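You operate a simulated robot arm through the tools that you are given. There is no shell and no other tool.

You run a simulated robot arm. Do the job below in one go: nothing can be reset, and whatever is moved stays where it is left.

TASK
Rinse the greens in the sink under the tap and let them drain in the colander over the green basin.
Fine: shut the tap; when they drip no more, lift the colander into the big bowl, tip the basin into the sink and put it back; the other bunch and the silver basin stay. What is to be rubbed or washed off counts as gone when no trace of it is left.

Only the result counts: the job must be done as asked and must still hold three seconds after the hand-in. Knocking over, shifting, dropping, spilling or breaking anything else fails it.

THE ROBOT
A 7-joint arm with a two-finger parallel gripper, fixed in place. Base frame: the origin is on the floor under the middle of its stand, x ahead of it, y to its left, z up; the work surface is at about z = 0.69. Units: m, rad, N and s.
With the tool pointing down near the work surface it reaches from about 0.4 to 0.9 m from the base axis. Its first joint turns from -2.007 to 2.007 rad. Payload 3.91 kg.
The TCP is the grasp point between the finger pads, 0.03 m short of the fingertips. In the tool frame z runs along the fingers and y along their closing line. The gripper opens to 0.11 m. The fingers are 0.02 m wide and 0.01 m thick; the gripper's body (0.048 by 0.112 m) begins 0.055 m behind the TCP.
Orientation is that of the tool frame in the base frame, as a unit quaternion [w, x, y, z]. With the fingers straight down and closing along the base's y, the tool's x points along the base's -x, its y along +y and its z along -z.

THE INTERFACE
- The arm moves only by the tool apply_moves. Its argument "plan" is a list of rows, each an object (a shift or turn left out is 0, a gripper value left out holds the last) with "xyz": the shift along the tool's x, y, z in mm, a list of three; "rot": the turn, a rotation vector about the tool's x, y, z in rad, a list of three; "gripper": the gripper command, from -1 (shut) to 1 (fully open), values between in proportion. In form: [{"xyz": [x, y, z], "rot": [ax, ay, az], "gripper": gripper}, ...]. A call has 1 to 20 rows; each row shifts and turns the commanded pose from where the row before left it, along the tool's axes as they then stand. Rows are played at 5 a second. More than 0.05 m and 0.15 rad between two rows, or a gripper value outside its range, and nothing of the call is played. A pose out of reach is approached as far as the arm can. The call stops where the force on the tool passes 40 N (or 10 N more than at its start, if that is more) or the arm is blocked; 0.2 s more then pass. Each finger travels about 0.153 m/s and halts on what it meets, pressing with about 23 N; the grip force reading is that of the motor and also rises with nothing between the fingers. The clock runs only during rows and for 0.2 s after the last one: add rows that do not move to give the fingers time. It gives the time, the measured TCP pose, the force on the tool (base axes), the opening and the grip force at its end, in the units of the frame above (readings bear some noise), with the torque about the TCP (base axes, N m) and any sound that the robot's microphone picked up.
- Cameras (640 x 400 px; columns grow to the right, rows downward): "scene" is fixed at [0.3997, 0.5079, 1.609]; the picture's right is [-0.71, -0.71, 0.00], its down [-0.60, 0.60, -0.52] and it looks along [0.37, -0.37, -0.86] (base axes); focal length 254 px, centre (320, 200). "wrist" rides on the gripper at [0.072, 0.017, -0.103] in the tool frame; the picture's right is [-0.23, 0.97, 0.00], its down [-0.76, -0.18, -0.62] and it looks along [-0.61, -0.14, 0.78] (tool axes); focal length 222 px, centre (320, 200). There is no depth. A picture from a camera that has moved, and an enlarged one, comes with that camera's place and axes in the base frame and with its lens. The place of the scene camera against the robot may be out by one fixed shift of up to 0.012 m in any direction.
- snapshot(camera): a new picture of that camera. No time passes.
- move_column(by): slides the trunk up (or, below 0, down) by that many m; the arm rides with it, the base frame stays. It gives what a move gives, with no picture.
- enlarge(camera, box): a new picture of the part [left, top, right, bottom] of that camera's present view, enlarged. No time passes.
- close_job(): hands the job in; it is judged then, once.

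Nothing tells you positions but the pictures and the camera data. Unless the task says otherwise, let go and move clear before handing in.

The tools are called after ">>>" as a command line: name --argument value ..., lists and objects as JSON in quotes. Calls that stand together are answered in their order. apply_moves: Moves the arm, as the interface text tells. Its arguments: {"type":"object","properties":{"plan":{"type":"array","items":{"type":"object","properties":{"xyz":{"type":"array","items":{"type":"number"}},"rot":{"type":"array","items":{"type":"number"}},"gripper":{"type":"number"}}}}},"required":["plan"]} The other tools are called the same way: move_column (by) moves the trunk up or down; snapshot (camera) takes a picture; enlarge (camera, box) takes an enlarged picture of a part of a camera's view; close_job () hands the job in.

At the start:

```text
time: 0.0
tcp_pos: [0.5538, -0.0387, 1.2408]
tcp_rot: [-0.001, 0.0, 1.0, 0.0]
wrist_force: [0.4, 0.3, -0.2]
ft_torque: [0.0, 0.0, 0.01]
gripper_width: 0.1099
grasp_force: 0.0
trunk travel left (down, up): [-0.725, 0.265]
```

scene: 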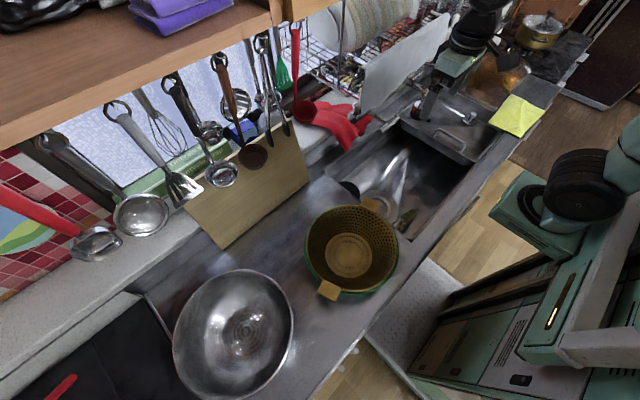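
wrist: 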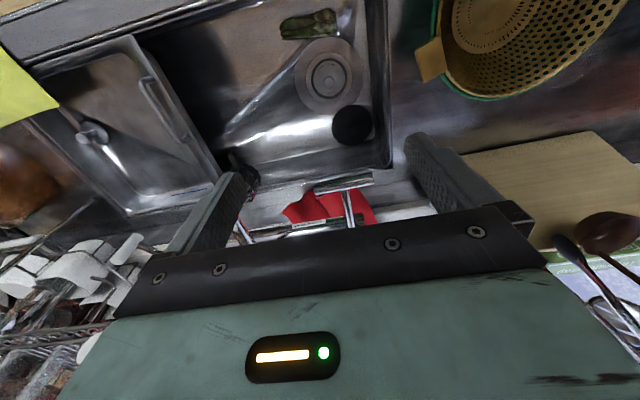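

I see a sink with something green near the drain, a yellow colander sitting in a green basin, and a large silver bowl on the counter. I'll look more closely before moving anything.

>>> enlarge --camera "scene" --box '[280, 60, 520, 210]'

>>> enlarge --camera "scene" --box '[140, 180, 460, 380]'

>>> enlarge --camera "wrist" --box '[0, 0, 400, 250]'

>>> enlarge --camera "wrist" --box '[220, 0, 640, 262]'

>>> enlarge --camera "scene" --box '[380, 0, 640, 162]'

```text
2.67 times, centred on (400, 135) of scene
camera zoom: at [0.3997, 0.5079, 1.609], right [-0.71, -0.71, 0.0], down [-0.6, 0.6, -0.52], along [0.37, -0.37, -0.86], focal length 679 px, centre (107, 373)
```

zoom: 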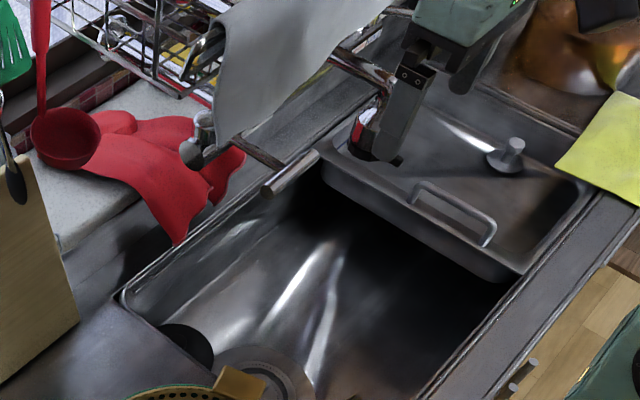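

```text
2.00 times, centred on (300, 280) of scene
camera zoom: at [0.3997, 0.5079, 1.609], right [-0.71, -0.71, 0.0], down [-0.6, 0.6, -0.52], along [0.37, -0.37, -0.86], focal length 509 px, centre (360, 40)
```

zoom: 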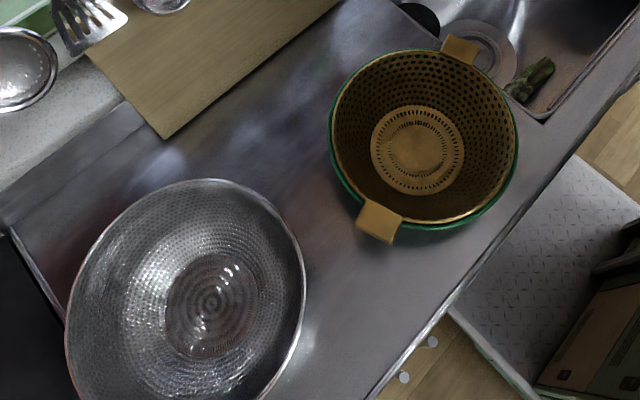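

```text
1.60 times, centred on (200, 125) of wrist
camera zoom: at [0.482, -0.0215, 1.3434], right [0.23, 0.97, 0.0], down [0.76, -0.18, 0.62], along [0.61, -0.14, -0.78], focal length 355 px, centre (512, 320)
```

zoom: 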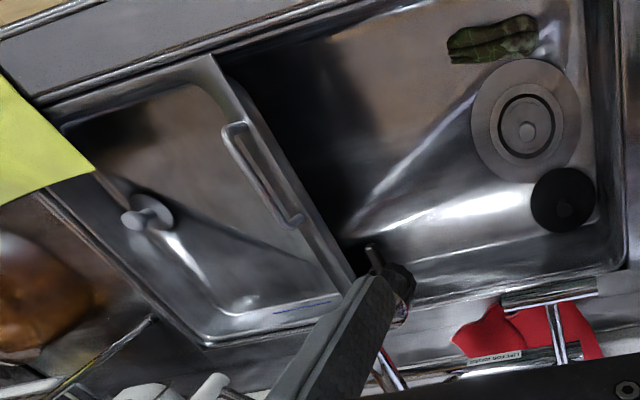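

```text
1.52 times, centred on (430, 131) of wrist
camera zoom: at [0.482, -0.0215, 1.3434], right [0.23, 0.97, 0.0], down [0.76, -0.18, 0.62], along [0.61, -0.14, -0.78], focal length 338 px, centre (152, 305)
```

zoom: 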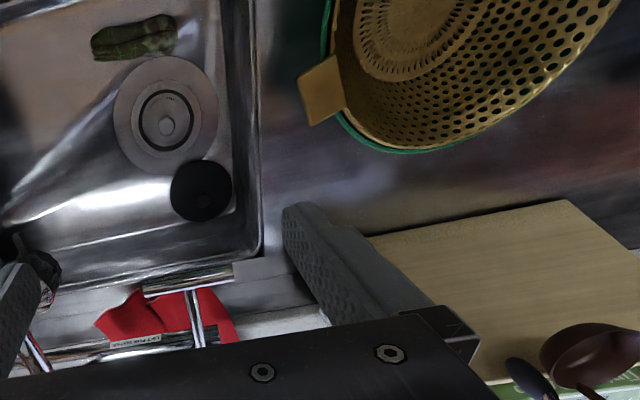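

```text
2.46 times, centred on (510, 81) of scene
camera zoom: at [0.3997, 0.5079, 1.609], right [-0.71, -0.71, 0.0], down [-0.6, 0.6, -0.52], along [0.37, -0.37, -0.86], focal length 626 px, centre (-148, 493)
```

zoom: 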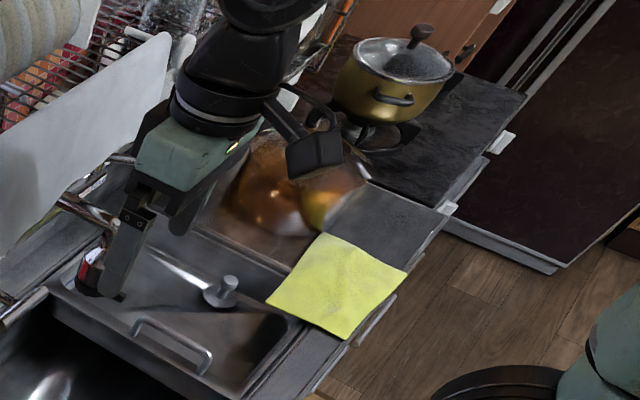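

The sink floor triangulates to about z≈0.69 and the counter to about 0.865. The colander is near (0.52, 0.26) and the hammered bowl near (0.58, 0.61). I'll pull the arm back to look at the tap and the surroundings.

>>> apply_moves --plan '[{"xyz": [40, 0, 0]}, {"xyz": [40, 0, 0]}, {"xyz": [40, 0, 0]}, {"xyz": [20, 0, 0]}, {}]'

>>> snapshot --camera "wrist"

>>> enlarge --camera "wrist" --box '[160, 60, 480, 260]'

>>> enlarge --camera "scene" --box '[340, 60, 500, 160]'

```text
time: 1.2
tcp_pos: [0.4577, -0.0414, 1.2375]
tcp_rot: [0.0, 0.0, 1.0, 0.0]
wrist_force: [0.0, -0.2, 0.1]
ft_torque: [0.02, -0.01, -0.01]
gripper_width: 0.1102
grasp_force: 0.0
out of reach, approached as far as the arm can: row 3, 4
trunk travel left (down, up): [-0.725, 0.265]
```

```text
taken
camera wrist: at [0.3855, -0.0236, 1.3409], right [0.23, 0.97, 0.0], down [0.76, -0.18, 0.62], along [0.61, -0.14, -0.78], focal length 222 px, centre (320, 200)
```

wrist: 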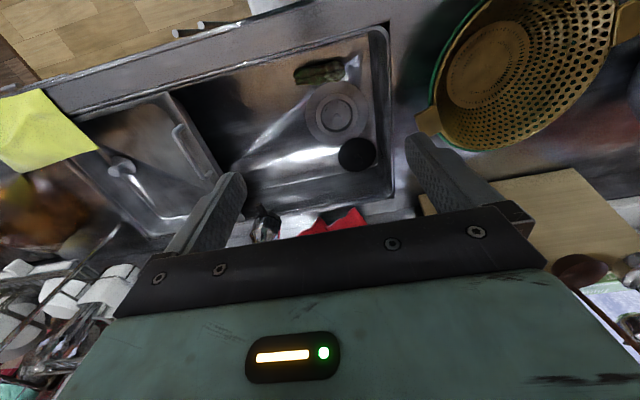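

```text
2.00 times, centred on (320, 160) of wrist
camera zoom: at [0.3855, -0.0236, 1.3409], right [0.23, 0.97, 0.0], down [0.76, -0.18, 0.62], along [0.61, -0.14, -0.78], focal length 444 px, centre (320, 280)
```

zoom: 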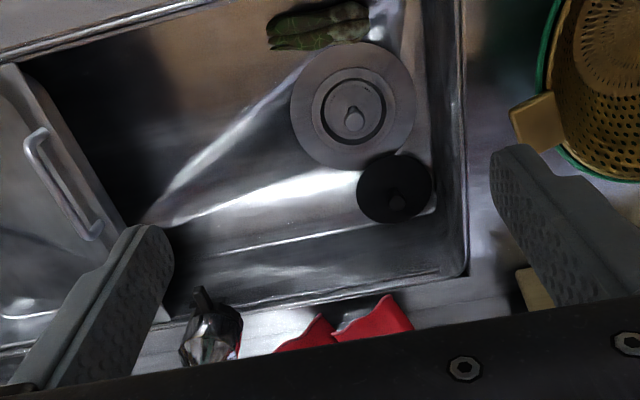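

```text
4.00 times, centred on (420, 110) of scene
camera zoom: at [0.3997, 0.5079, 1.609], right [-0.71, -0.71, 0.0], down [-0.6, 0.6, -0.52], along [0.37, -0.37, -0.86], focal length 1018 px, centre (-80, 560)
```

zoom: 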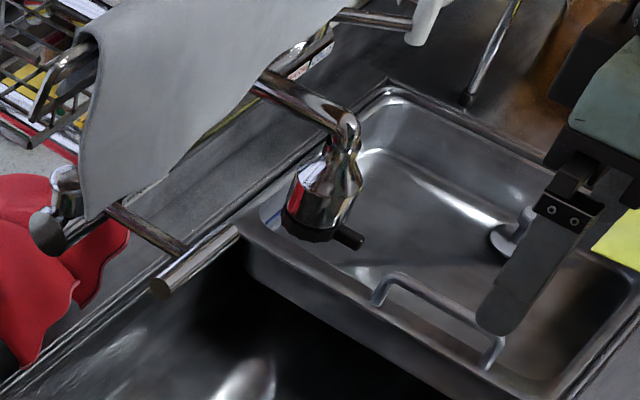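

The tap has a chrome spout with a head over the sink tray, and there is a bar near the red cloth. I'll tilt the wrist to look at it more level.

>>> apply_moves --plan '[{"xyz": [-40, 0, 0]}, {"rot": [0, -0.15, 0]}, {"rot": [0, -0.15, 0]}, {"rot": [0, -0.15, 0]}, {"rot": [0, -0.15, 0]}, {}, {}]'

>>> snapshot --camera "wrist"

>>> enlarge --camera "wrist" --box '[160, 40, 480, 240]'

```text
time: 2.8
tcp_pos: [0.5381, -0.0438, 1.1877]
tcp_rot: [0.296, 0.0, 0.955, 0.0]
wrist_force: [-0.5, 0.2, -0.6]
ft_torque: [-0.01, -0.04, 0.02]
gripper_width: 0.1102
grasp_force: 0.1
out of reach, approached as far as the arm can: row 3, 4, 5
trunk travel left (down, up): [-0.725, 0.265]
```

```text
taken
camera wrist: at [0.4206, -0.0275, 1.2319], right [0.19, 0.97, 0.13], down [0.28, -0.18, 0.94], along [0.94, -0.14, -0.3], focal length 222 px, centre (320, 200)
```

wrist: 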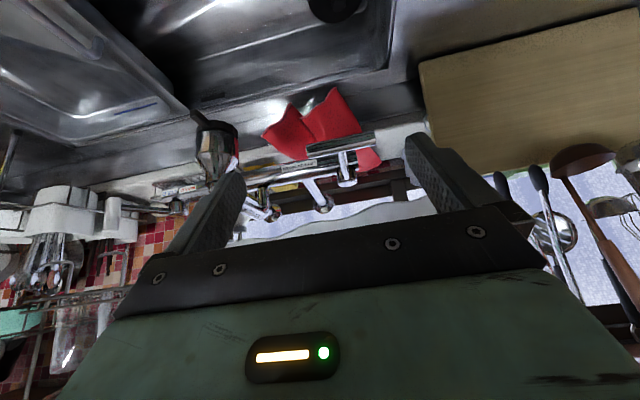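

```text
2.00 times, centred on (320, 140) of wrist
camera zoom: at [0.4206, -0.0275, 1.2319], right [0.19, 0.97, 0.13], down [0.28, -0.18, 0.94], along [0.94, -0.14, -0.3], focal length 444 px, centre (320, 320)
```

zoom: 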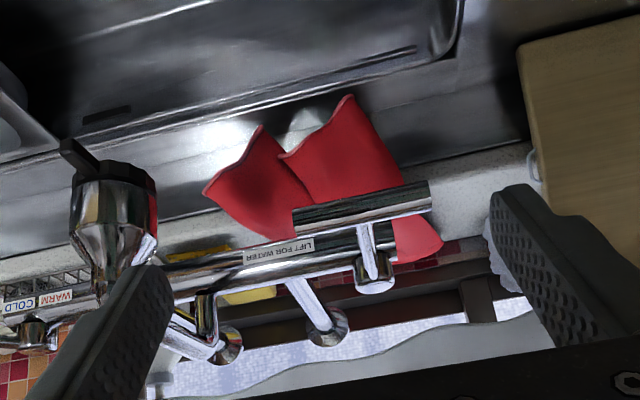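

The image is inverted. A label on the tap body reads "LIFT FOR WATER", and the lever bar runs along y near (0.655, -0.03, 1.095). The spray head is at about (0.638, -0.18, 1.04), above the open sink. Next I'll swing the camera around to find the other bunch and the silver basin.

>>> apply_moves --plan '[{"rot": [0, 0.15, 0]}, {"rot": [0, 0.15, 0]}, {"rot": [0, 0.15, 0]}, {"rot": [0, 0.15, 0]}, {"rot": [0, 0, -0.15]}, {"rot": [0, 0, -0.15]}, {"rot": [0, 0, -0.15]}, {"rot": [0, 0, -0.15]}, {"rot": [0, 0, -0.15]}, {"rot": [0, 0, -0.15]}, {"rot": [0, 0, -0.15]}, {"rot": [0, 0, -0.15]}, {"rot": [0, 0, -0.15]}, {"rot": [0, 0, -0.15]}, {}, {}]'

>>> snapshot --camera "wrist"

>>> snapshot --camera "scene"

```text
time: 6.2
tcp_pos: [0.537, -0.0435, 1.1883]
tcp_rot: [0.0, -0.681, 0.732, 0.0]
wrist_force: [0.9, 0.6, -0.3]
ft_torque: [0.01, -0.01, 0.03]
gripper_width: 0.1099
grasp_force: 0.0
trunk travel left (down, up): [-0.725, 0.265]
```

```text
taken
camera wrist: at [0.5159, -0.1145, 1.2918], right [-0.96, 0.3, 0.0], down [0.23, 0.75, 0.62], along [0.18, 0.6, -0.78], focal length 222 px, centre (320, 200)
```

wrist: 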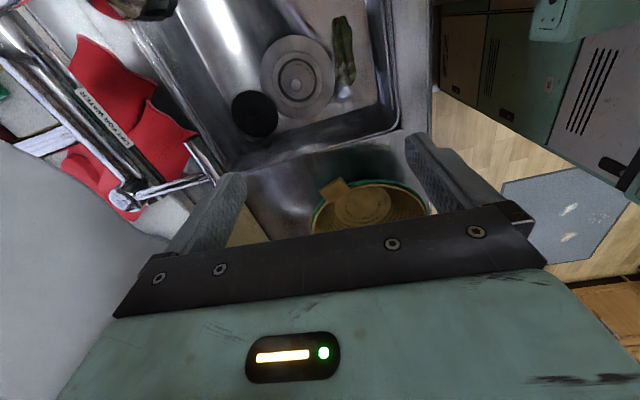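

```text
taken
```

scene: 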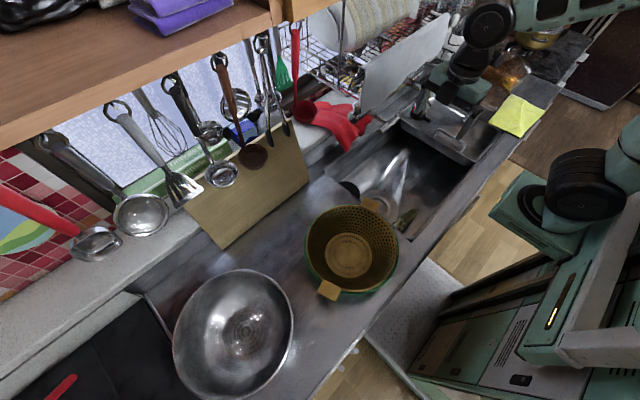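

The lever arm comes off the +y end of the tap body, with its crossbar over the sink's back edge. I'll move left (+y) to see the other half of the counter.

>>> apply_moves --plan '[{"xyz": [-50, 0, 0]}, {"xyz": [-50, 0, 0]}, {"xyz": [-50, 0, 0]}, {"xyz": [-50, 0, 0]}, {"xyz": [-50, 0, 0]}, {"rot": [0, 0, -0.15]}, {"rot": [0, 0, -0.15]}, {}, {}]'

>>> snapshot --camera "wrist"

```text
time: 8.2
tcp_pos: [0.5565, 0.2073, 1.1887]
tcp_rot: [0.0, 0.783, -0.622, 0.0]
wrist_force: [-0.5, 0.2, 0.4]
ft_torque: [0.02, -0.02, 0.01]
gripper_width: 0.1098
grasp_force: 0.0
trunk travel left (down, up): [-0.725, 0.265]
```

```text
taken
camera wrist: at [0.5566, 0.1326, 1.2914], right [-1.0, 0.0, 0.0], down [0.0, 0.78, 0.62], along [0.0, 0.62, -0.78], focal length 222 px, centre (320, 200)
```

wrist: 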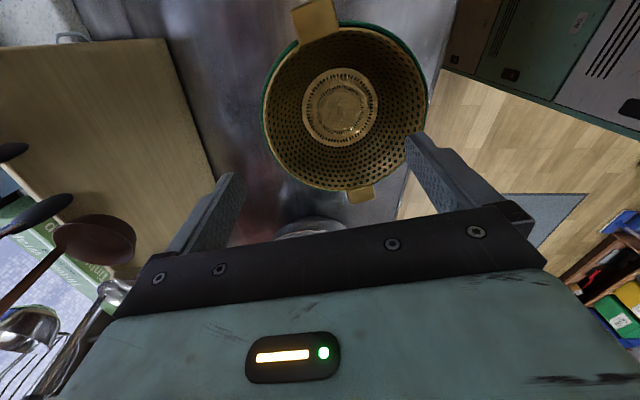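

The colander's handles are confirmed at about (0.562, 0.13) and (0.478, 0.393), with the rim at z≈0.95. I'll continue left for a view of the bowl and beyond.

>>> apply_moves --plan '[{"xyz": [-50, 0, 0]}, {"xyz": [-50, 0, 0]}, {"xyz": [-50, 0, 0]}, {"xyz": [-50, 0, 0]}, {"xyz": [-50, 0, 0]}, {}, {}]'

>>> snapshot --camera "wrist"

>>> snapshot --camera "scene"

```text
time: 9.8
tcp_pos: [0.4987, 0.4485, 1.188]
tcp_rot: [0.0, 0.784, -0.621, 0.0]
wrist_force: [-1.2, -0.2, 0.6]
ft_torque: [-0.01, -0.01, -0.02]
gripper_width: 0.1099
grasp_force: 0.0
trunk travel left (down, up): [-0.725, 0.265]
```

```text
taken
camera wrist: at [0.4993, 0.3751, 1.2912], right [-1.0, 0.0, 0.0], down [0.0, 0.78, 0.62], along [0.0, 0.62, -0.78], focal length 222 px, centre (320, 200)
```

wrist: 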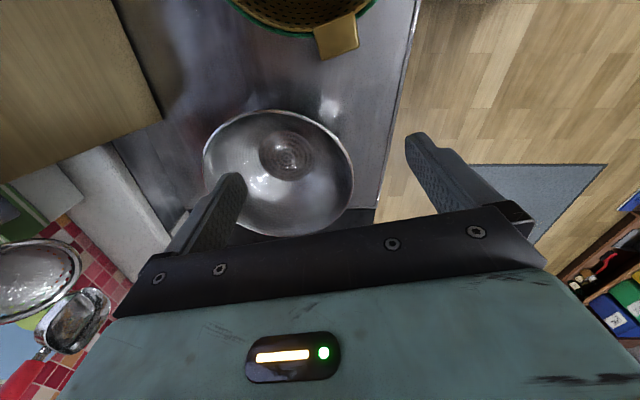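

```text
taken
```

scene: 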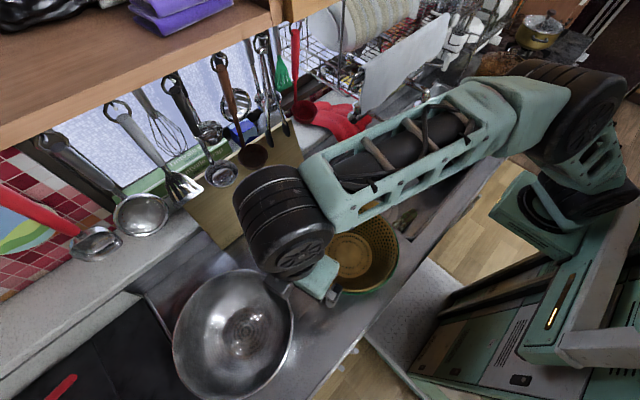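

The hammered bowl is centred near (0.577, 0.60) with a rim about 0.29 across. I'll go back right and look toward -y for the other items.

>>> apply_moves --plan '[{"xyz": [50, 15, 0]}, {"xyz": [50, 15, 0]}, {"xyz": [50, 15, 0]}, {"xyz": [50, 10, 0]}, {"xyz": [50, 10, 0]}, {"xyz": [50, 10, 0]}, {"xyz": [50, 10, 0]}, {"xyz": [50, 10, 0]}, {"rot": [0, 0, 0.15]}, {"rot": [0, 0, 0.15]}, {"rot": [0, 0, 0.15]}, {"rot": [0, 0, 0.15]}, {"rot": [0, 0, 0.15]}, {"rot": [0, 0, 0.15]}, {"rot": [0, 0, 0.15]}, {"rot": [0, 0, 0.15]}, {"rot": [0, 0, 0.15]}, {"rot": [0, 0, 0.15]}]'

>>> snapshot --camera "wrist"

```text
refused: row 1 steps farther than a row can; nothing moved
```

```text
taken
camera wrist: at [0.4993, 0.3751, 1.2912], right [-1.0, 0.0, 0.0], down [0.0, 0.78, 0.62], along [0.0, 0.62, -0.78], focal length 222 px, centre (320, 200)
```

wrist: 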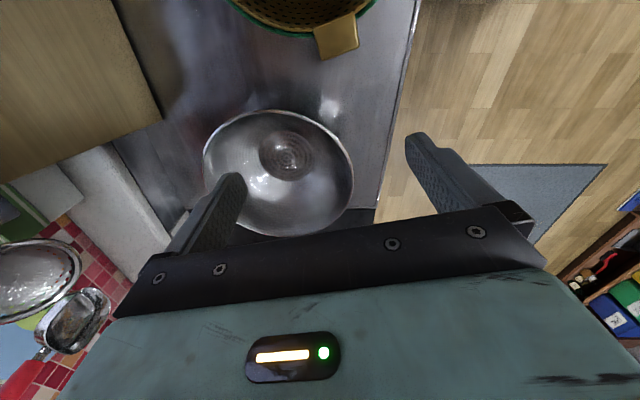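

That call was refused because its steps were too long. I'll repeat the move toward -y with shorter steps.

>>> apply_moves --plan '[{"xyz": [47, 12, 0]}, {"xyz": [47, 12, 0]}, {"xyz": [47, 12, 0]}, {"xyz": [47, 12, 0]}, {"xyz": [47, 12, 0]}, {"xyz": [47, 12, 0]}, {"xyz": [47, 12, 0]}, {"xyz": [47, 12, 0]}, {"xyz": [47, 12, 0]}, {"rot": [0, 0, 0.15]}, {"rot": [0, 0, 0.15]}, {"rot": [0, 0, 0.15]}, {"rot": [0, 0, 0.15]}, {"rot": [0, 0, 0.15]}, {"rot": [0, 0, 0.15]}, {"rot": [0, 0, 0.15]}, {"rot": [0, 0, 0.15]}, {"rot": [0, 0, 0.15]}, {"rot": [0, 0, 0.15]}, {"rot": [0, 0, 0.15]}]'

>>> apply_moves --plan '[{"rot": [0, 0, 0.15]}, {"rot": [0, 0, 0.15]}, {"rot": [0, 0, 0.15]}, {"rot": [0, 0, 0.15]}, {"rot": [0, 0, 0.15]}, {"rot": [0, 0, 0.15]}, {"rot": [0, 0, 0.15]}, {"rot": [0, 0, 0.15]}]'

>>> snapshot --camera "wrist"

```text
time: 14.0
tcp_pos: [0.4891, 0.0129, 1.1873]
tcp_rot: [0.0, -0.074, 0.997, 0.0]
wrist_force: [0.4, 0.3, -0.1]
ft_torque: [0.0, -0.01, 0.0]
gripper_width: 0.1099
grasp_force: 0.1
trunk travel left (down, up): [-0.725, 0.265]
```

```text
time: 15.8
tcp_pos: [0.4912, 0.0131, 1.1881]
tcp_rot: [0.0, 0.502, 0.865, 0.0]
wrist_force: [-0.1, -0.2, 0.5]
ft_torque: [-0.01, 0.0, -0.01]
gripper_width: 0.1101
grasp_force: 0.1
trunk travel left (down, up): [-0.725, 0.265]
```

```text
taken
camera wrist: at [0.4688, 0.0842, 1.2911], right [0.96, 0.28, 0.0], down [0.22, -0.75, 0.62], along [0.18, -0.6, -0.78], focal length 222 px, centre (320, 200)
```

wrist: 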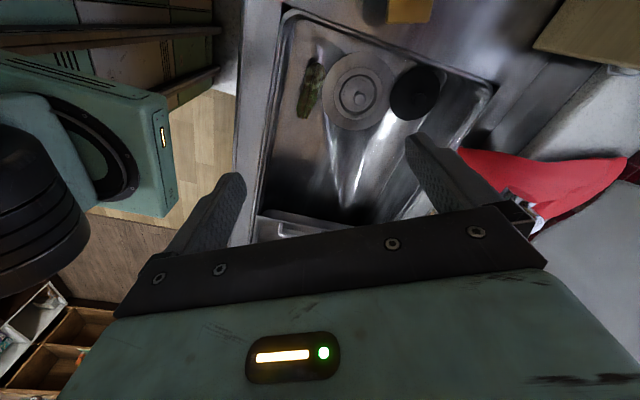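

I have a clear view of the greens here. I'll zoom in on them, then tilt up to see the far right.

>>> enlarge --camera "wrist" --box '[250, 20, 450, 145]'

>>> apply_moves --plan '[{"rot": [0, -0.15, 0]}, {"rot": [0, -0.15, 0]}, {"rot": [0, -0.15, 0]}, {"rot": [0, -0.15, 0]}, {}]'

>>> snapshot --camera "wrist"

```text
3.20 times, centred on (350, 82) of wrist
camera zoom: at [0.4688, 0.0842, 1.2911], right [0.96, 0.28, 0.0], down [0.22, -0.75, 0.62], along [0.18, -0.6, -0.78], focal length 711 px, centre (224, 576)
```

zoom: 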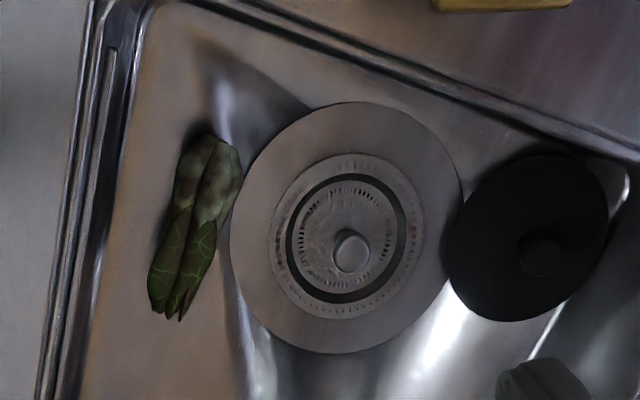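

```text
time: 17.0
tcp_pos: [0.4908, 0.0126, 1.1878]
tcp_rot: [0.257, 0.479, 0.826, -0.149]
wrist_force: [-0.1, 1.1, 0.3]
ft_torque: [0.01, 0.02, -0.01]
gripper_width: 0.1101
grasp_force: 0.1
trunk travel left (down, up): [-0.725, 0.265]
```

```text
taken
camera wrist: at [0.4466, 0.1234, 1.2322], right [0.94, 0.32, 0.13], down [-0.02, -0.33, 0.94], along [0.35, -0.89, -0.3], focal length 222 px, centre (320, 200)
```

wrist: 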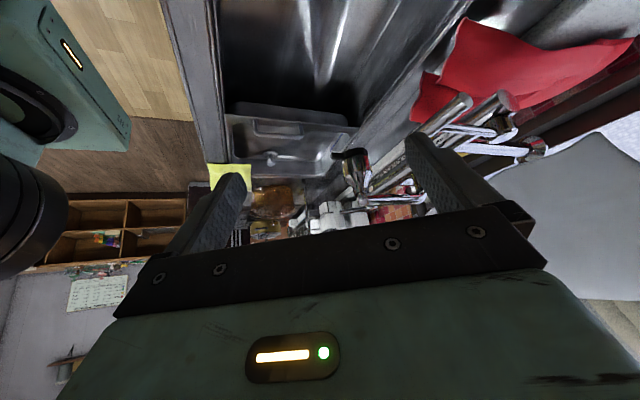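

>>> enlarge --camera "wrist" --box '[180, 80, 460, 255]'

>>> enlarge --camera "scene" --box '[0, 0, 320, 200]'

>>> enlarge --camera "scene" --box '[320, 60, 640, 260]'

```text
2.29 times, centred on (320, 168) of wrist
camera zoom: at [0.4466, 0.1234, 1.2322], right [0.94, 0.32, 0.13], down [-0.02, -0.33, 0.94], along [0.35, -0.89, -0.3], focal length 508 px, centre (320, 274)
```

zoom: 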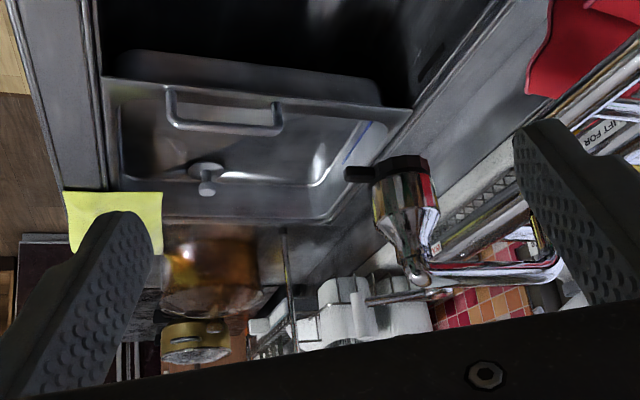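

```text
2.00 times, centred on (160, 100) of scene
camera zoom: at [0.3997, 0.5079, 1.609], right [-0.71, -0.71, 0.0], down [-0.6, 0.6, -0.52], along [0.37, -0.37, -0.86], focal length 509 px, centre (640, 400)
```

zoom: 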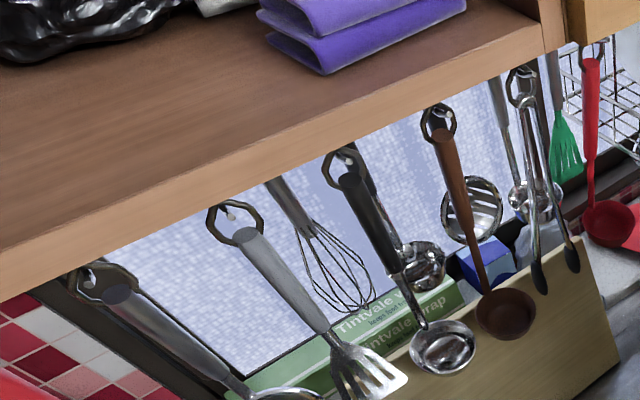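

```text
2.00 times, centred on (480, 160) of scene
camera zoom: at [0.3997, 0.5079, 1.609], right [-0.71, -0.71, 0.0], down [-0.6, 0.6, -0.52], along [0.37, -0.37, -0.86], focal length 509 px, centre (0, 280)
```

zoom: 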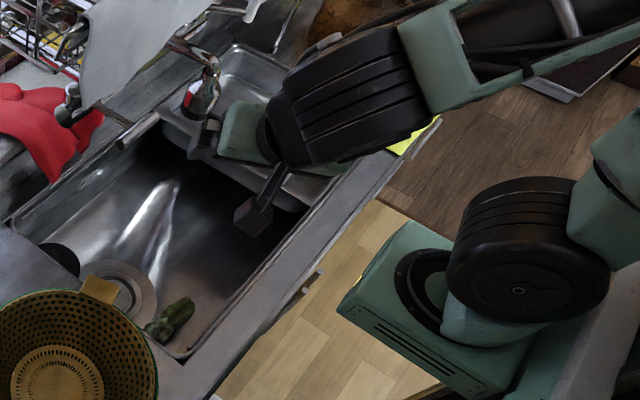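

No other bunch has turned up so far, and the silver basin looks like the handled tray in the right part of the sink. I'll straighten the wrist and then take a horizontal, forward-pointing pose in front of the tap lever.

>>> apply_moves --plan '[{"rot": [0, 0.15, 0]}, {"rot": [0, 0.15, 0]}, {"rot": [0, 0.15, 0]}, {"rot": [0, 0.15, 0]}, {"rot": [0, 0, -0.15]}, {"rot": [0, 0, -0.15]}, {"rot": [0, 0, -0.15]}, {"rot": [0, 0, -0.15]}, {"rot": [0, 0, -0.15]}, {"rot": [0, 0, -0.15]}, {"rot": [0, 0, -0.152]}, {"gripper": -1, "xyz": [-40, 0, 0]}, {"xyz": [0, -40, 0]}, {}, {}]'

>>> snapshot --camera "wrist"

```text
refused: row 11 steps farther than a row can; nothing moved
```

```text
taken
camera wrist: at [0.4466, 0.1234, 1.2322], right [0.94, 0.32, 0.13], down [-0.02, -0.33, 0.94], along [0.35, -0.89, -0.3], focal length 222 px, centre (320, 200)
```

wrist: 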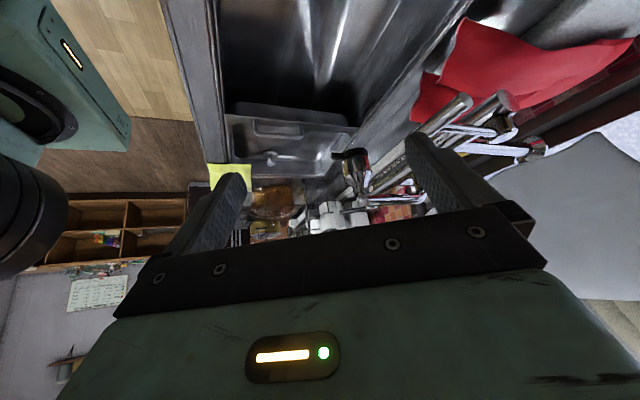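

One row turned slightly more than allowed, so I'll send the same move again with that corrected.

>>> apply_moves --plan '[{"rot": [0, 0.15, 0]}, {"rot": [0, 0.15, 0]}, {"rot": [0, 0.15, 0]}, {"rot": [0, 0.15, 0]}, {"rot": [0, 0, -0.15]}, {"rot": [0, 0, -0.15]}, {"rot": [0, 0, -0.15]}, {"rot": [0, 0, -0.15]}, {"rot": [0, 0, -0.15]}, {"rot": [0, 0, -0.15]}, {"rot": [0, 0, -0.149]}, {"gripper": -1, "xyz": [-40, 0, 0]}, {"xyz": [0, -40, 0]}, {}, {}]'

>>> enlarge --camera "wrist" --box '[100, 0, 420, 200]'

```text
time: 20.2
tcp_pos: [0.5292, -0.027, 1.188]
tcp_rot: [0.0, 0.001, 1.0, 0.0]
wrist_force: [-0.5, 0.4, -0.2]
ft_torque: [0.02, -0.05, 0.03]
gripper_width: 0.0
grasp_force: 22.8
trunk travel left (down, up): [-0.725, 0.265]
```

```text
2.00 times, centred on (260, 100) of wrist
camera zoom: at [0.4566, -0.0099, 1.2911], right [0.23, 0.97, 0.0], down [0.76, -0.18, 0.62], along [0.61, -0.14, -0.78], focal length 444 px, centre (440, 400)
```

zoom: 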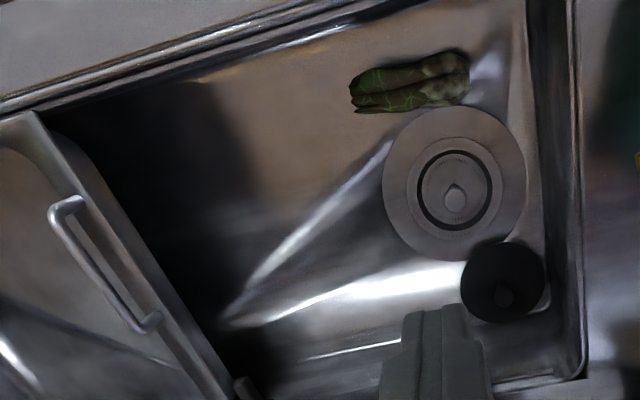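

The greens run from about (0.477, -0.113) to (0.489, 0.017), roughly 0.13 m long along y. I'll zoom in to see where the dirt is.

>>> enlarge --camera "wrist" --box '[265, 15, 345, 65]'

>>> enlarge --camera "scene" --box '[375, 200, 439, 240]'

>>> enlarge --camera "wrist" --box '[100, 40, 260, 140]'

```text
8.00 times, centred on (305, 40) of wrist
camera zoom: at [0.4566, -0.0099, 1.2911], right [0.23, 0.97, 0.0], down [0.76, -0.18, 0.62], along [0.61, -0.14, -0.78], focal length 1777 px, centre (440, 1480)
```

zoom: 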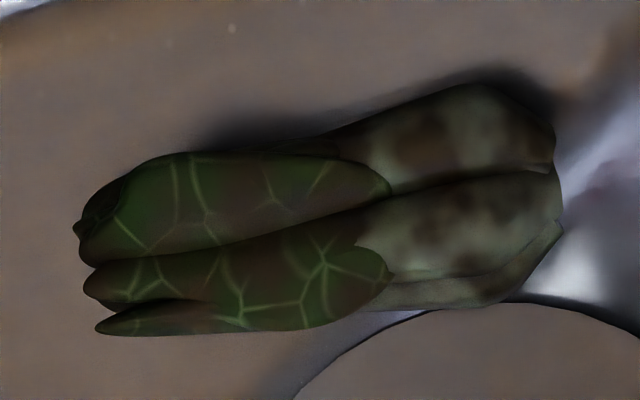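

```text
10.00 times, centred on (407, 220) of scene
camera zoom: at [0.3997, 0.5079, 1.609], right [-0.71, -0.71, 0.0], down [-0.6, 0.6, -0.52], along [0.37, -0.37, -0.86], focal length 2545 px, centre (-550, 0)
```

zoom: 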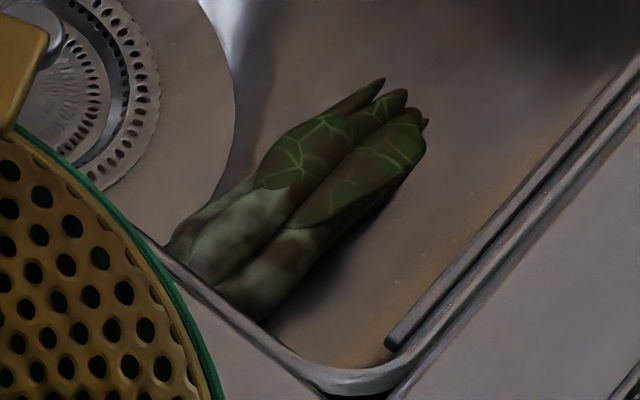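

```text
4.00 times, centred on (180, 90) of wrist
camera zoom: at [0.4566, -0.0099, 1.2911], right [0.23, 0.97, 0.0], down [0.76, -0.18, 0.62], along [0.61, -0.14, -0.78], focal length 888 px, centre (880, 640)
```

zoom: 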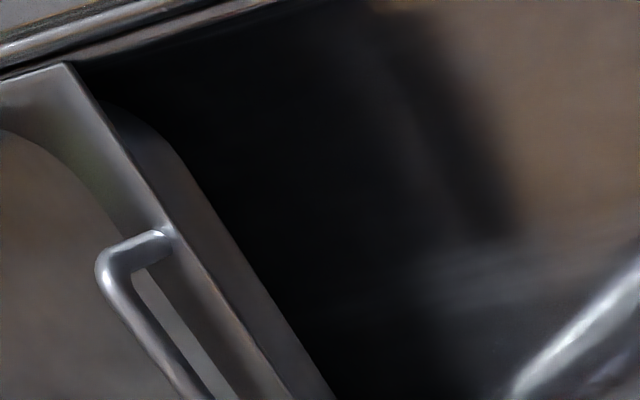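

The bunch is muddy on both stems and leaves. Before opening the tap I'll lower the trunk a little, then pitch the closed fingers forward in front of the lever.

>>> move_column --by -0.15

>>> apply_moves --plan '[{"rot": [0, -0.15, 0]}, {"rot": [0, -0.15, 0]}, {"rot": [0, -0.15, 0]}, {"rot": [0, -0.15, 0]}, {"rot": [0, -0.15, 0]}, {}]'

>>> snapshot --camera "scene"

>>> snapshot --camera "wrist"

```text
time: 21.9
tcp_pos: [0.529, -0.0285, 1.0387]
tcp_rot: [0.0, 0.001, 1.0, 0.0]
wrist_force: [0.3, 0.0, -0.3]
ft_torque: [-0.01, 0.0, -0.01]
gripper_width: 0.0
grasp_force: 23.4
trunk travel left (down, up): [-0.575, 0.415]
```

```text
time: 23.4
tcp_pos: [0.5403, -0.0195, 1.0412]
tcp_rot: [0.366, 0.0, 0.931, 0.0]
wrist_force: [-0.6, -0.6, 1.0]
ft_torque: [0.03, -0.03, -0.01]
gripper_width: 0.0
grasp_force: 22.7
out of reach, approached as far as the arm can: row 5
trunk travel left (down, up): [-0.575, 0.415]
```

```text
taken
```

scene: 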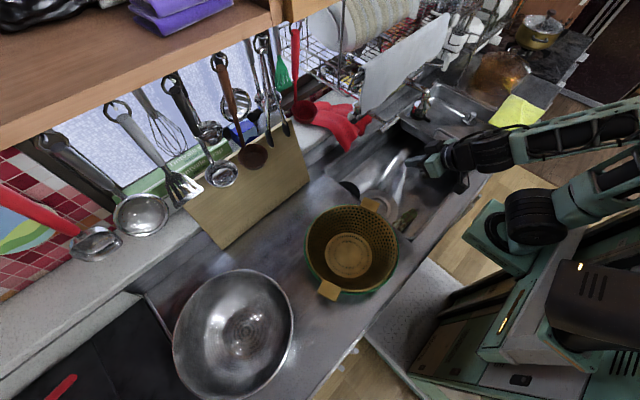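

```text
taken
camera wrist: at [0.417, -0.0017, 1.0675], right [0.17, 0.97, 0.15], down [0.13, -0.18, 0.97], along [0.98, -0.14, -0.16], focal length 222 px, centre (320, 200)
```

wrist: 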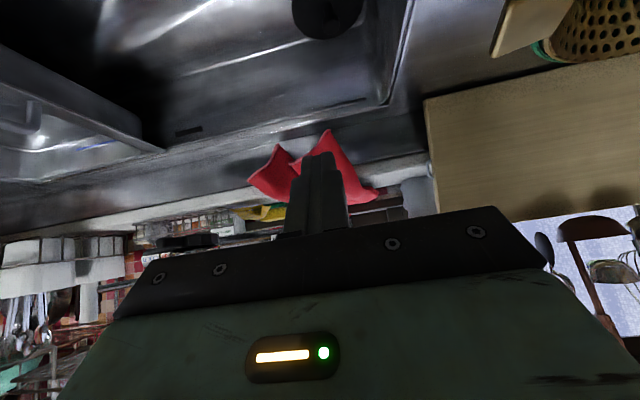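

>>> apply_moves --plan '[{"xyz": [-33, 0, 31]}, {"xyz": [-10, -30, 9]}, {"rot": [0, -0.15, 0]}, {"rot": [0, -0.15, 0]}, {"rot": [0, -0.15, 0]}, {"rot": [0, -0.15, 0]}, {"rot": [0, -0.15, 0]}, {}]'

>>> snapshot --camera "wrist"

>>> enlarge --camera "scene" --box '[340, 60, 500, 160]'

```text
time: 25.1
tcp_pos: [0.6694, -0.0218, 1.0844]
tcp_rot: [0.682, 0.0, 0.731, 0.0]
wrist_force: [0.4, 0.3, 0.4]
ft_torque: [0.03, 0.0, 0.01]
gripper_width: 0.0
grasp_force: 23.4
out of reach, approached as far as the arm can: row 4, 5, 6, 7
trunk travel left (down, up): [-0.575, 0.415]
```

```text
taken
camera wrist: at [0.5621, -0.0041, 1.0188], right [0.02, 0.97, 0.23], down [-0.57, -0.18, 0.8], along [0.82, -0.14, 0.55], focal length 222 px, centre (320, 200)
```

wrist: 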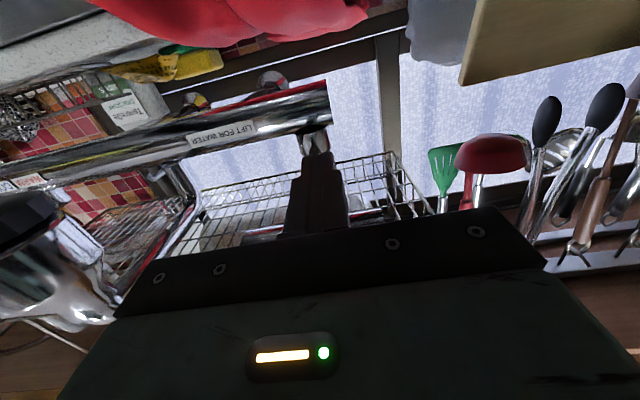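

```text
4.00 times, centred on (420, 110) of scene
camera zoom: at [0.3997, 0.5079, 1.609], right [-0.71, -0.71, 0.0], down [-0.6, 0.6, -0.52], along [0.37, -0.37, -0.86], focal length 1018 px, centre (-80, 560)
```

zoom: 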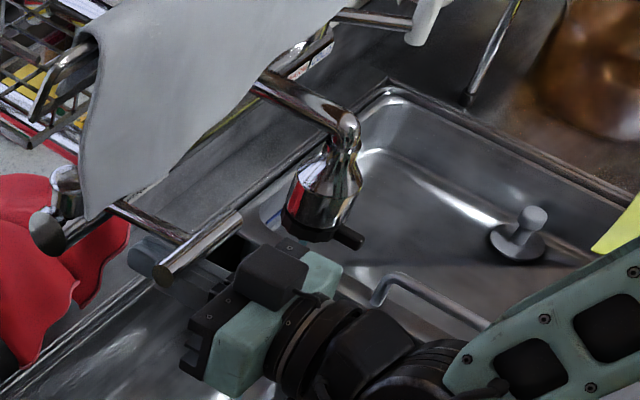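

The fingers ended up just beneath the lever bar with no contact force. I'll push straight up in small steps and watch the force.

>>> apply_moves --plan '[{"xyz": [-10, 0, -1]}, {"xyz": [-10, 0, -1]}, {}]'

>>> enlarge --camera "scene" --box '[340, 60, 500, 160]'

```text
time: 25.9
tcp_pos: [0.6693, -0.0225, 1.1034]
tcp_rot: [0.681, 0.0, 0.732, -0.001]
wrist_force: [-0.2, 0.7, -1.7]
ft_torque: [-0.01, 0.05, 0.03]
gripper_width: 0.0
grasp_force: 22.7
trunk travel left (down, up): [-0.575, 0.415]
```

```text
4.00 times, centred on (420, 110) of scene
camera zoom: at [0.3997, 0.5079, 1.609], right [-0.71, -0.71, 0.0], down [-0.6, 0.6, -0.52], along [0.37, -0.37, -0.86], focal length 1018 px, centre (-80, 560)
```

zoom: 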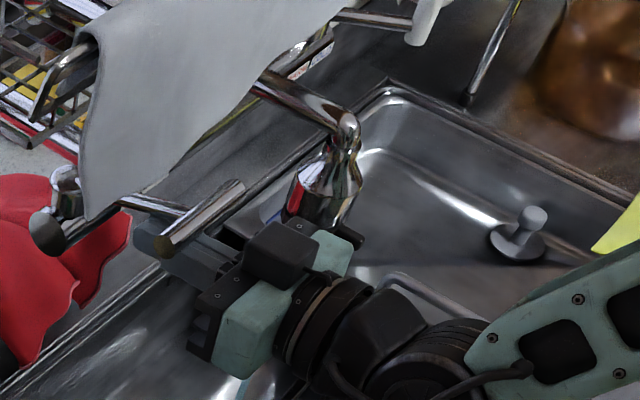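

The lever is lifting with little force, and I may be seeing the start of a stream. I'll continue upward.

>>> apply_moves --plan '[{"xyz": [-10, 0, -1]}, {"xyz": [-10, 0, -1]}, {}]'

>>> enlarge --camera "scene" --box '[320, 60, 512, 180]'

>>> enlarge --camera "scene" --box '[340, 120, 460, 195]'

```text
time: 26.8
tcp_pos: [0.6688, -0.0221, 1.1209]
tcp_rot: [0.68, 0.0, 0.733, -0.001]
wrist_force: [-4.3, 0.6, -9.9]
ft_torque: [0.08, 0.28, -0.04]
gripper_width: 0.0
grasp_force: 23.2
trunk travel left (down, up): [-0.575, 0.415]
```

```text
3.33 times, centred on (416, 120) of scene
camera zoom: at [0.3997, 0.5079, 1.609], right [-0.71, -0.71, 0.0], down [-0.6, 0.6, -0.52], along [0.37, -0.37, -0.86], focal length 848 px, centre (0, 467)
```

zoom: 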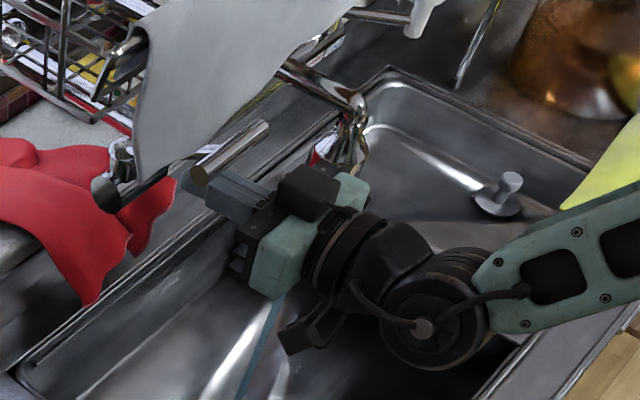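

```text
5.33 times, centred on (400, 158) of scene
camera zoom: at [0.3997, 0.5079, 1.609], right [-0.71, -0.71, 0.0], down [-0.6, 0.6, -0.52], along [0.37, -0.37, -0.86], focal length 1357 px, centre (-107, 427)
```

zoom: 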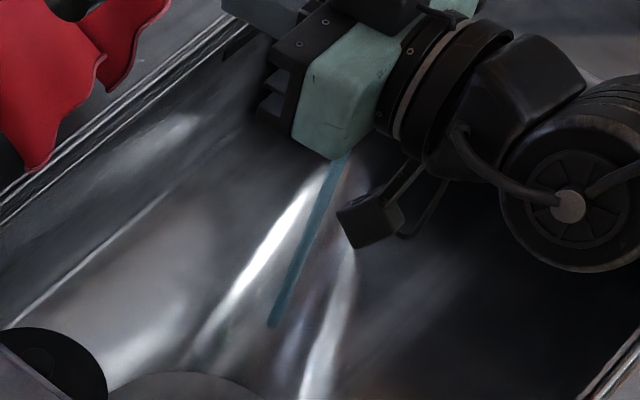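

Water is running in a thin stream that lands at about (0.64, -0.175), and the lever seems to be at its stop. I'll back off downward and check that the lever stays up.

>>> apply_moves --plan '[{"xyz": [10, 0, 1]}, {"xyz": [15, 0, 1]}, {"xyz": [20, 0, 1]}, {"xyz": [20, 0, 1]}, {}]'

>>> enlarge --camera "scene" --box '[320, 60, 512, 180]'

```text
time: 27.9
tcp_pos: [0.6756, -0.0178, 1.0631]
tcp_rot: [0.682, 0.0, 0.732, 0.0]
wrist_force: [-0.6, 1.1, 0.4]
ft_torque: [0.01, -0.02, -0.01]
gripper_width: 0.0
grasp_force: 23.2
out of reach, approached as far as the arm can: row 3, 4
trunk travel left (down, up): [-0.575, 0.415]
```

```text
3.33 times, centred on (416, 120) of scene
camera zoom: at [0.3997, 0.5079, 1.609], right [-0.71, -0.71, 0.0], down [-0.6, 0.6, -0.52], along [0.37, -0.37, -0.86], focal length 848 px, centre (0, 467)
```

zoom: 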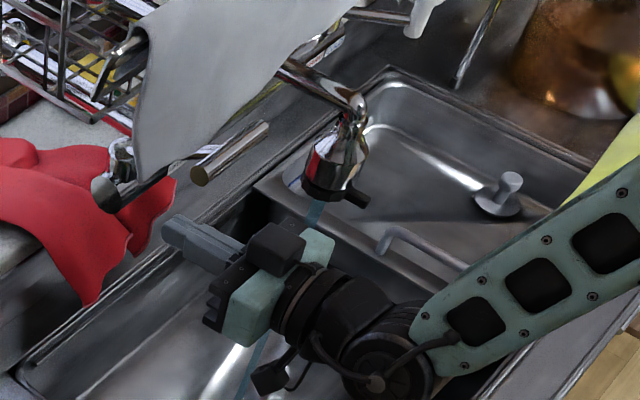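

The lever stays up and the water is running. I'll back out with the wrist straightening as it goes.

>>> apply_moves --plan '[{"xyz": [0, 0, -30]}, {"xyz": [0, 0, -30], "rot": [0, 0.15, 0]}, {"xyz": [0, 0, -30], "rot": [0, 0.15, 0]}, {"xyz": [0, 0, -25], "rot": [0, 0.15, 0]}, {"rot": [0, 0.15, 0]}, {"rot": [0, 0.15, 0]}, {"rot": [0, 0.15, 0]}, {"rot": [0, 0.15, 0]}, {"rot": [0, 0.15, 0]}, {"rot": [0, 0.15, 0]}, {"rot": [0, 0.15, 0]}, {}]'

>>> snapshot --camera "scene"

>>> snapshot --camera "wrist"

```text
time: 30.6
tcp_pos: [0.5938, -0.0038, 1.0933]
tcp_rot: [-0.001, 0.0, 1.0, 0.0]
wrist_force: [0.6, -0.7, 0.1]
ft_torque: [0.01, 0.01, 0.0]
gripper_width: 0.0001
grasp_force: 22.3
out of reach, approached as far as the arm can: row 1, 2
trunk travel left (down, up): [-0.575, 0.415]
```

```text
taken
```

scene: 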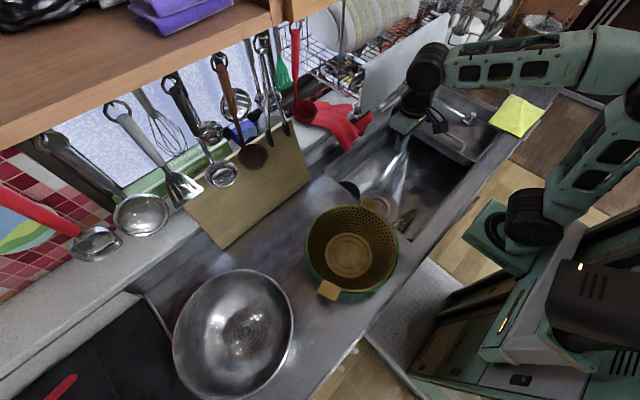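

```text
taken
camera wrist: at [0.5216, 0.0134, 1.1966], right [0.23, 0.97, 0.0], down [0.76, -0.18, 0.62], along [0.61, -0.14, -0.78], focal length 222 px, centre (320, 200)
```

wrist: 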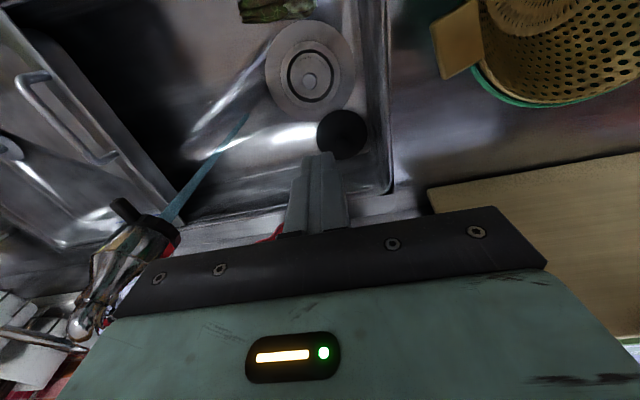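

The stream runs clear from the head to the sink floor. Now I'll back off from the tap, turn the gripper so it closes across the greens, open it and refine their position.

>>> apply_moves --plan '[{"xyz": [45, 0, 0]}, {"xyz": [45, 0, 0]}, {"rot": [0, 0, -0.15], "gripper": 0.4}, {"rot": [0, 0, -0.15]}, {"rot": [0, 0, -0.15]}, {"rot": [0, 0, -0.15]}, {"rot": [0, 0, -0.15]}, {"rot": [0, 0, -0.15]}, {"rot": [0, 0, -0.15]}, {"rot": [0, 0, -0.15]}, {"rot": [0, 0, -0.15]}, {"rot": [0, 0, -0.15]}, {"rot": [0, 0, -0.07]}, {"xyz": [45, 0, 0]}, {"xyz": [45, 0, 0]}, {}]'

>>> snapshot --camera "wrist"

>>> snapshot --camera "scene"

```text
time: 34.0
tcp_pos: [0.5015, -0.0927, 1.0955]
tcp_rot: [0.0, -0.707, 0.707, 0.0]
wrist_force: [-1.3, 0.3, 0.5]
ft_torque: [-0.01, 0.05, -0.07]
gripper_width: 0.0772
grasp_force: 0.0
trunk travel left (down, up): [-0.575, 0.415]
```

```text
taken
camera wrist: at [0.486, -0.1656, 1.1982], right [-0.97, 0.23, 0.0], down [0.18, 0.76, 0.62], along [0.14, 0.61, -0.78], focal length 222 px, centre (320, 200)
```

wrist: 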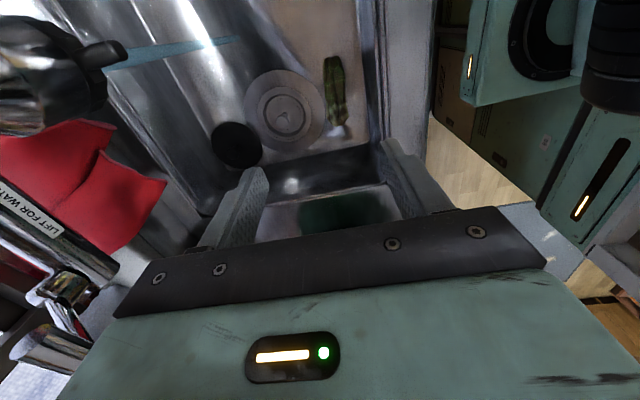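

```text
taken
```

scene: 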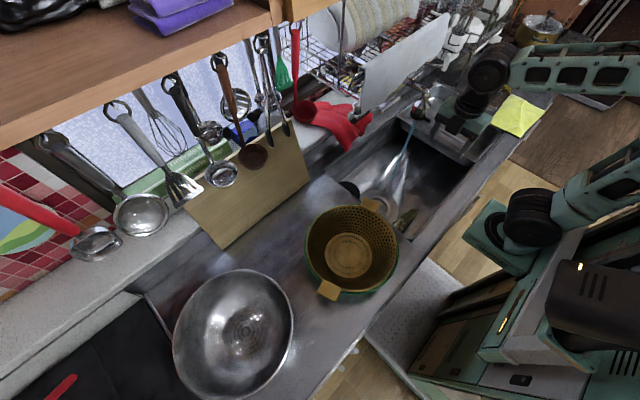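

>>> enlarge --camera "wrist" --box '[260, 20, 420, 120]'

>>> enlarge --camera "scene" --box '[375, 170, 471, 230]'

```text
4.00 times, centred on (340, 70) of wrist
camera zoom: at [0.486, -0.1656, 1.1982], right [-0.97, 0.23, 0.0], down [0.18, 0.76, 0.62], along [0.14, 0.61, -0.78], focal length 888 px, centre (240, 720)
```

zoom: 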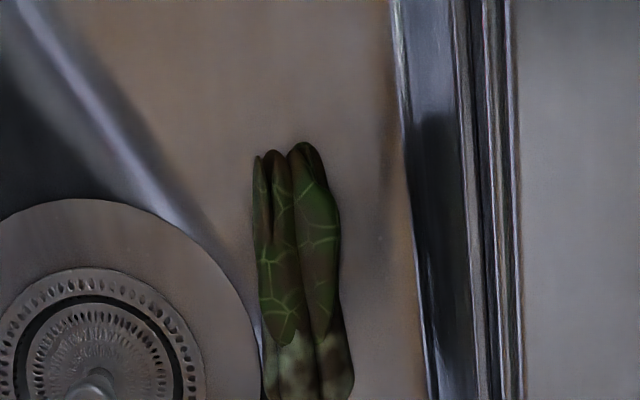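

```text
6.67 times, centred on (423, 200) of scene
camera zoom: at [0.3997, 0.5079, 1.609], right [-0.71, -0.71, 0.0], down [-0.6, 0.6, -0.52], along [0.37, -0.37, -0.86], focal length 1697 px, centre (-367, 200)
```

zoom: 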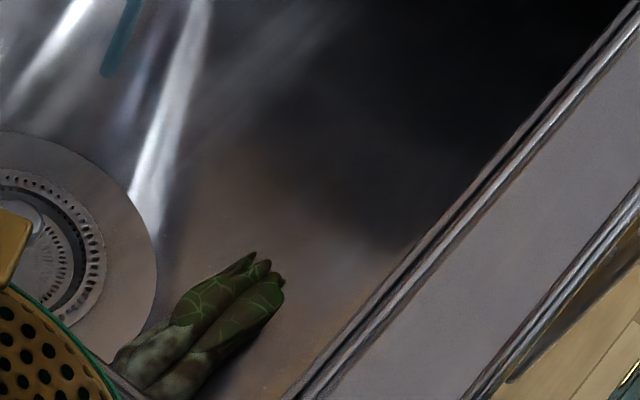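

At the leaves the bunch is about 0.04 wide, centred near x≈0.477. The sink's front wall is at x≈0.42, so I'll lean the hand slightly away from it on the way down.

>>> apply_moves --plan '[{"xyz": [-18, 20, 0]}, {"xyz": [0, 0, 45]}, {"xyz": [0, 0, 45]}, {"xyz": [0, 0, 45]}, {"xyz": [0, 0, 45]}, {"rot": [-0.12, 0, 0]}, {"xyz": [0, -5.4, 44.6]}, {"xyz": [0, -5.4, 44.6]}, {"xyz": [0, -5.4, 44.6]}, {}]'

>>> snapshot --camera "wrist"

>>> enlarge --camera "scene" --box '[375, 150, 503, 230]'

```text
time: 36.1
tcp_pos: [0.4817, -0.0773, 0.7766]
tcp_rot: [-0.043, -0.705, 0.707, 0.042]
wrist_force: [-0.3, -1.1, -0.4]
ft_torque: [0.01, 0.03, -0.03]
gripper_width: 0.0771
grasp_force: 0.1
trunk travel left (down, up): [-0.575, 0.415]
```

```text
taken
camera wrist: at [0.4772, -0.1496, 0.8803], right [-0.97, 0.23, 0.12], down [0.25, 0.76, 0.6], along [0.05, 0.61, -0.79], focal length 222 px, centre (320, 200)
```

wrist: 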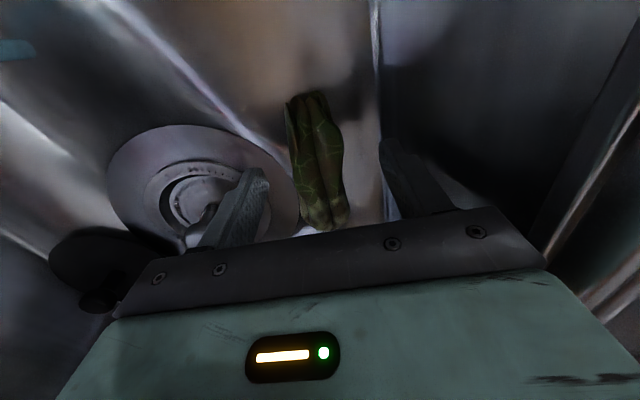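

```text
5.00 times, centred on (439, 190) of scene
camera zoom: at [0.3997, 0.5079, 1.609], right [-0.71, -0.71, 0.0], down [-0.6, 0.6, -0.52], along [0.37, -0.37, -0.86], focal length 1272 px, centre (-275, 250)
```

zoom: 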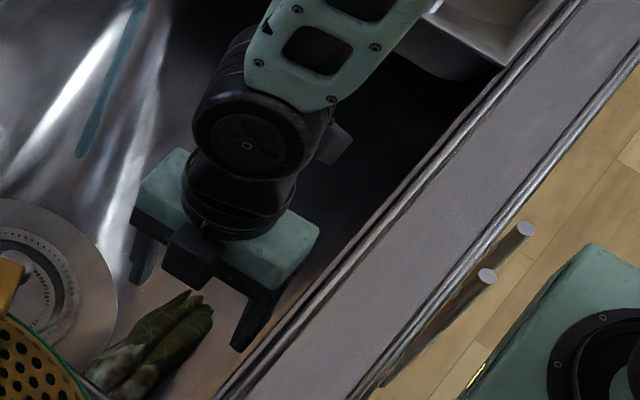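

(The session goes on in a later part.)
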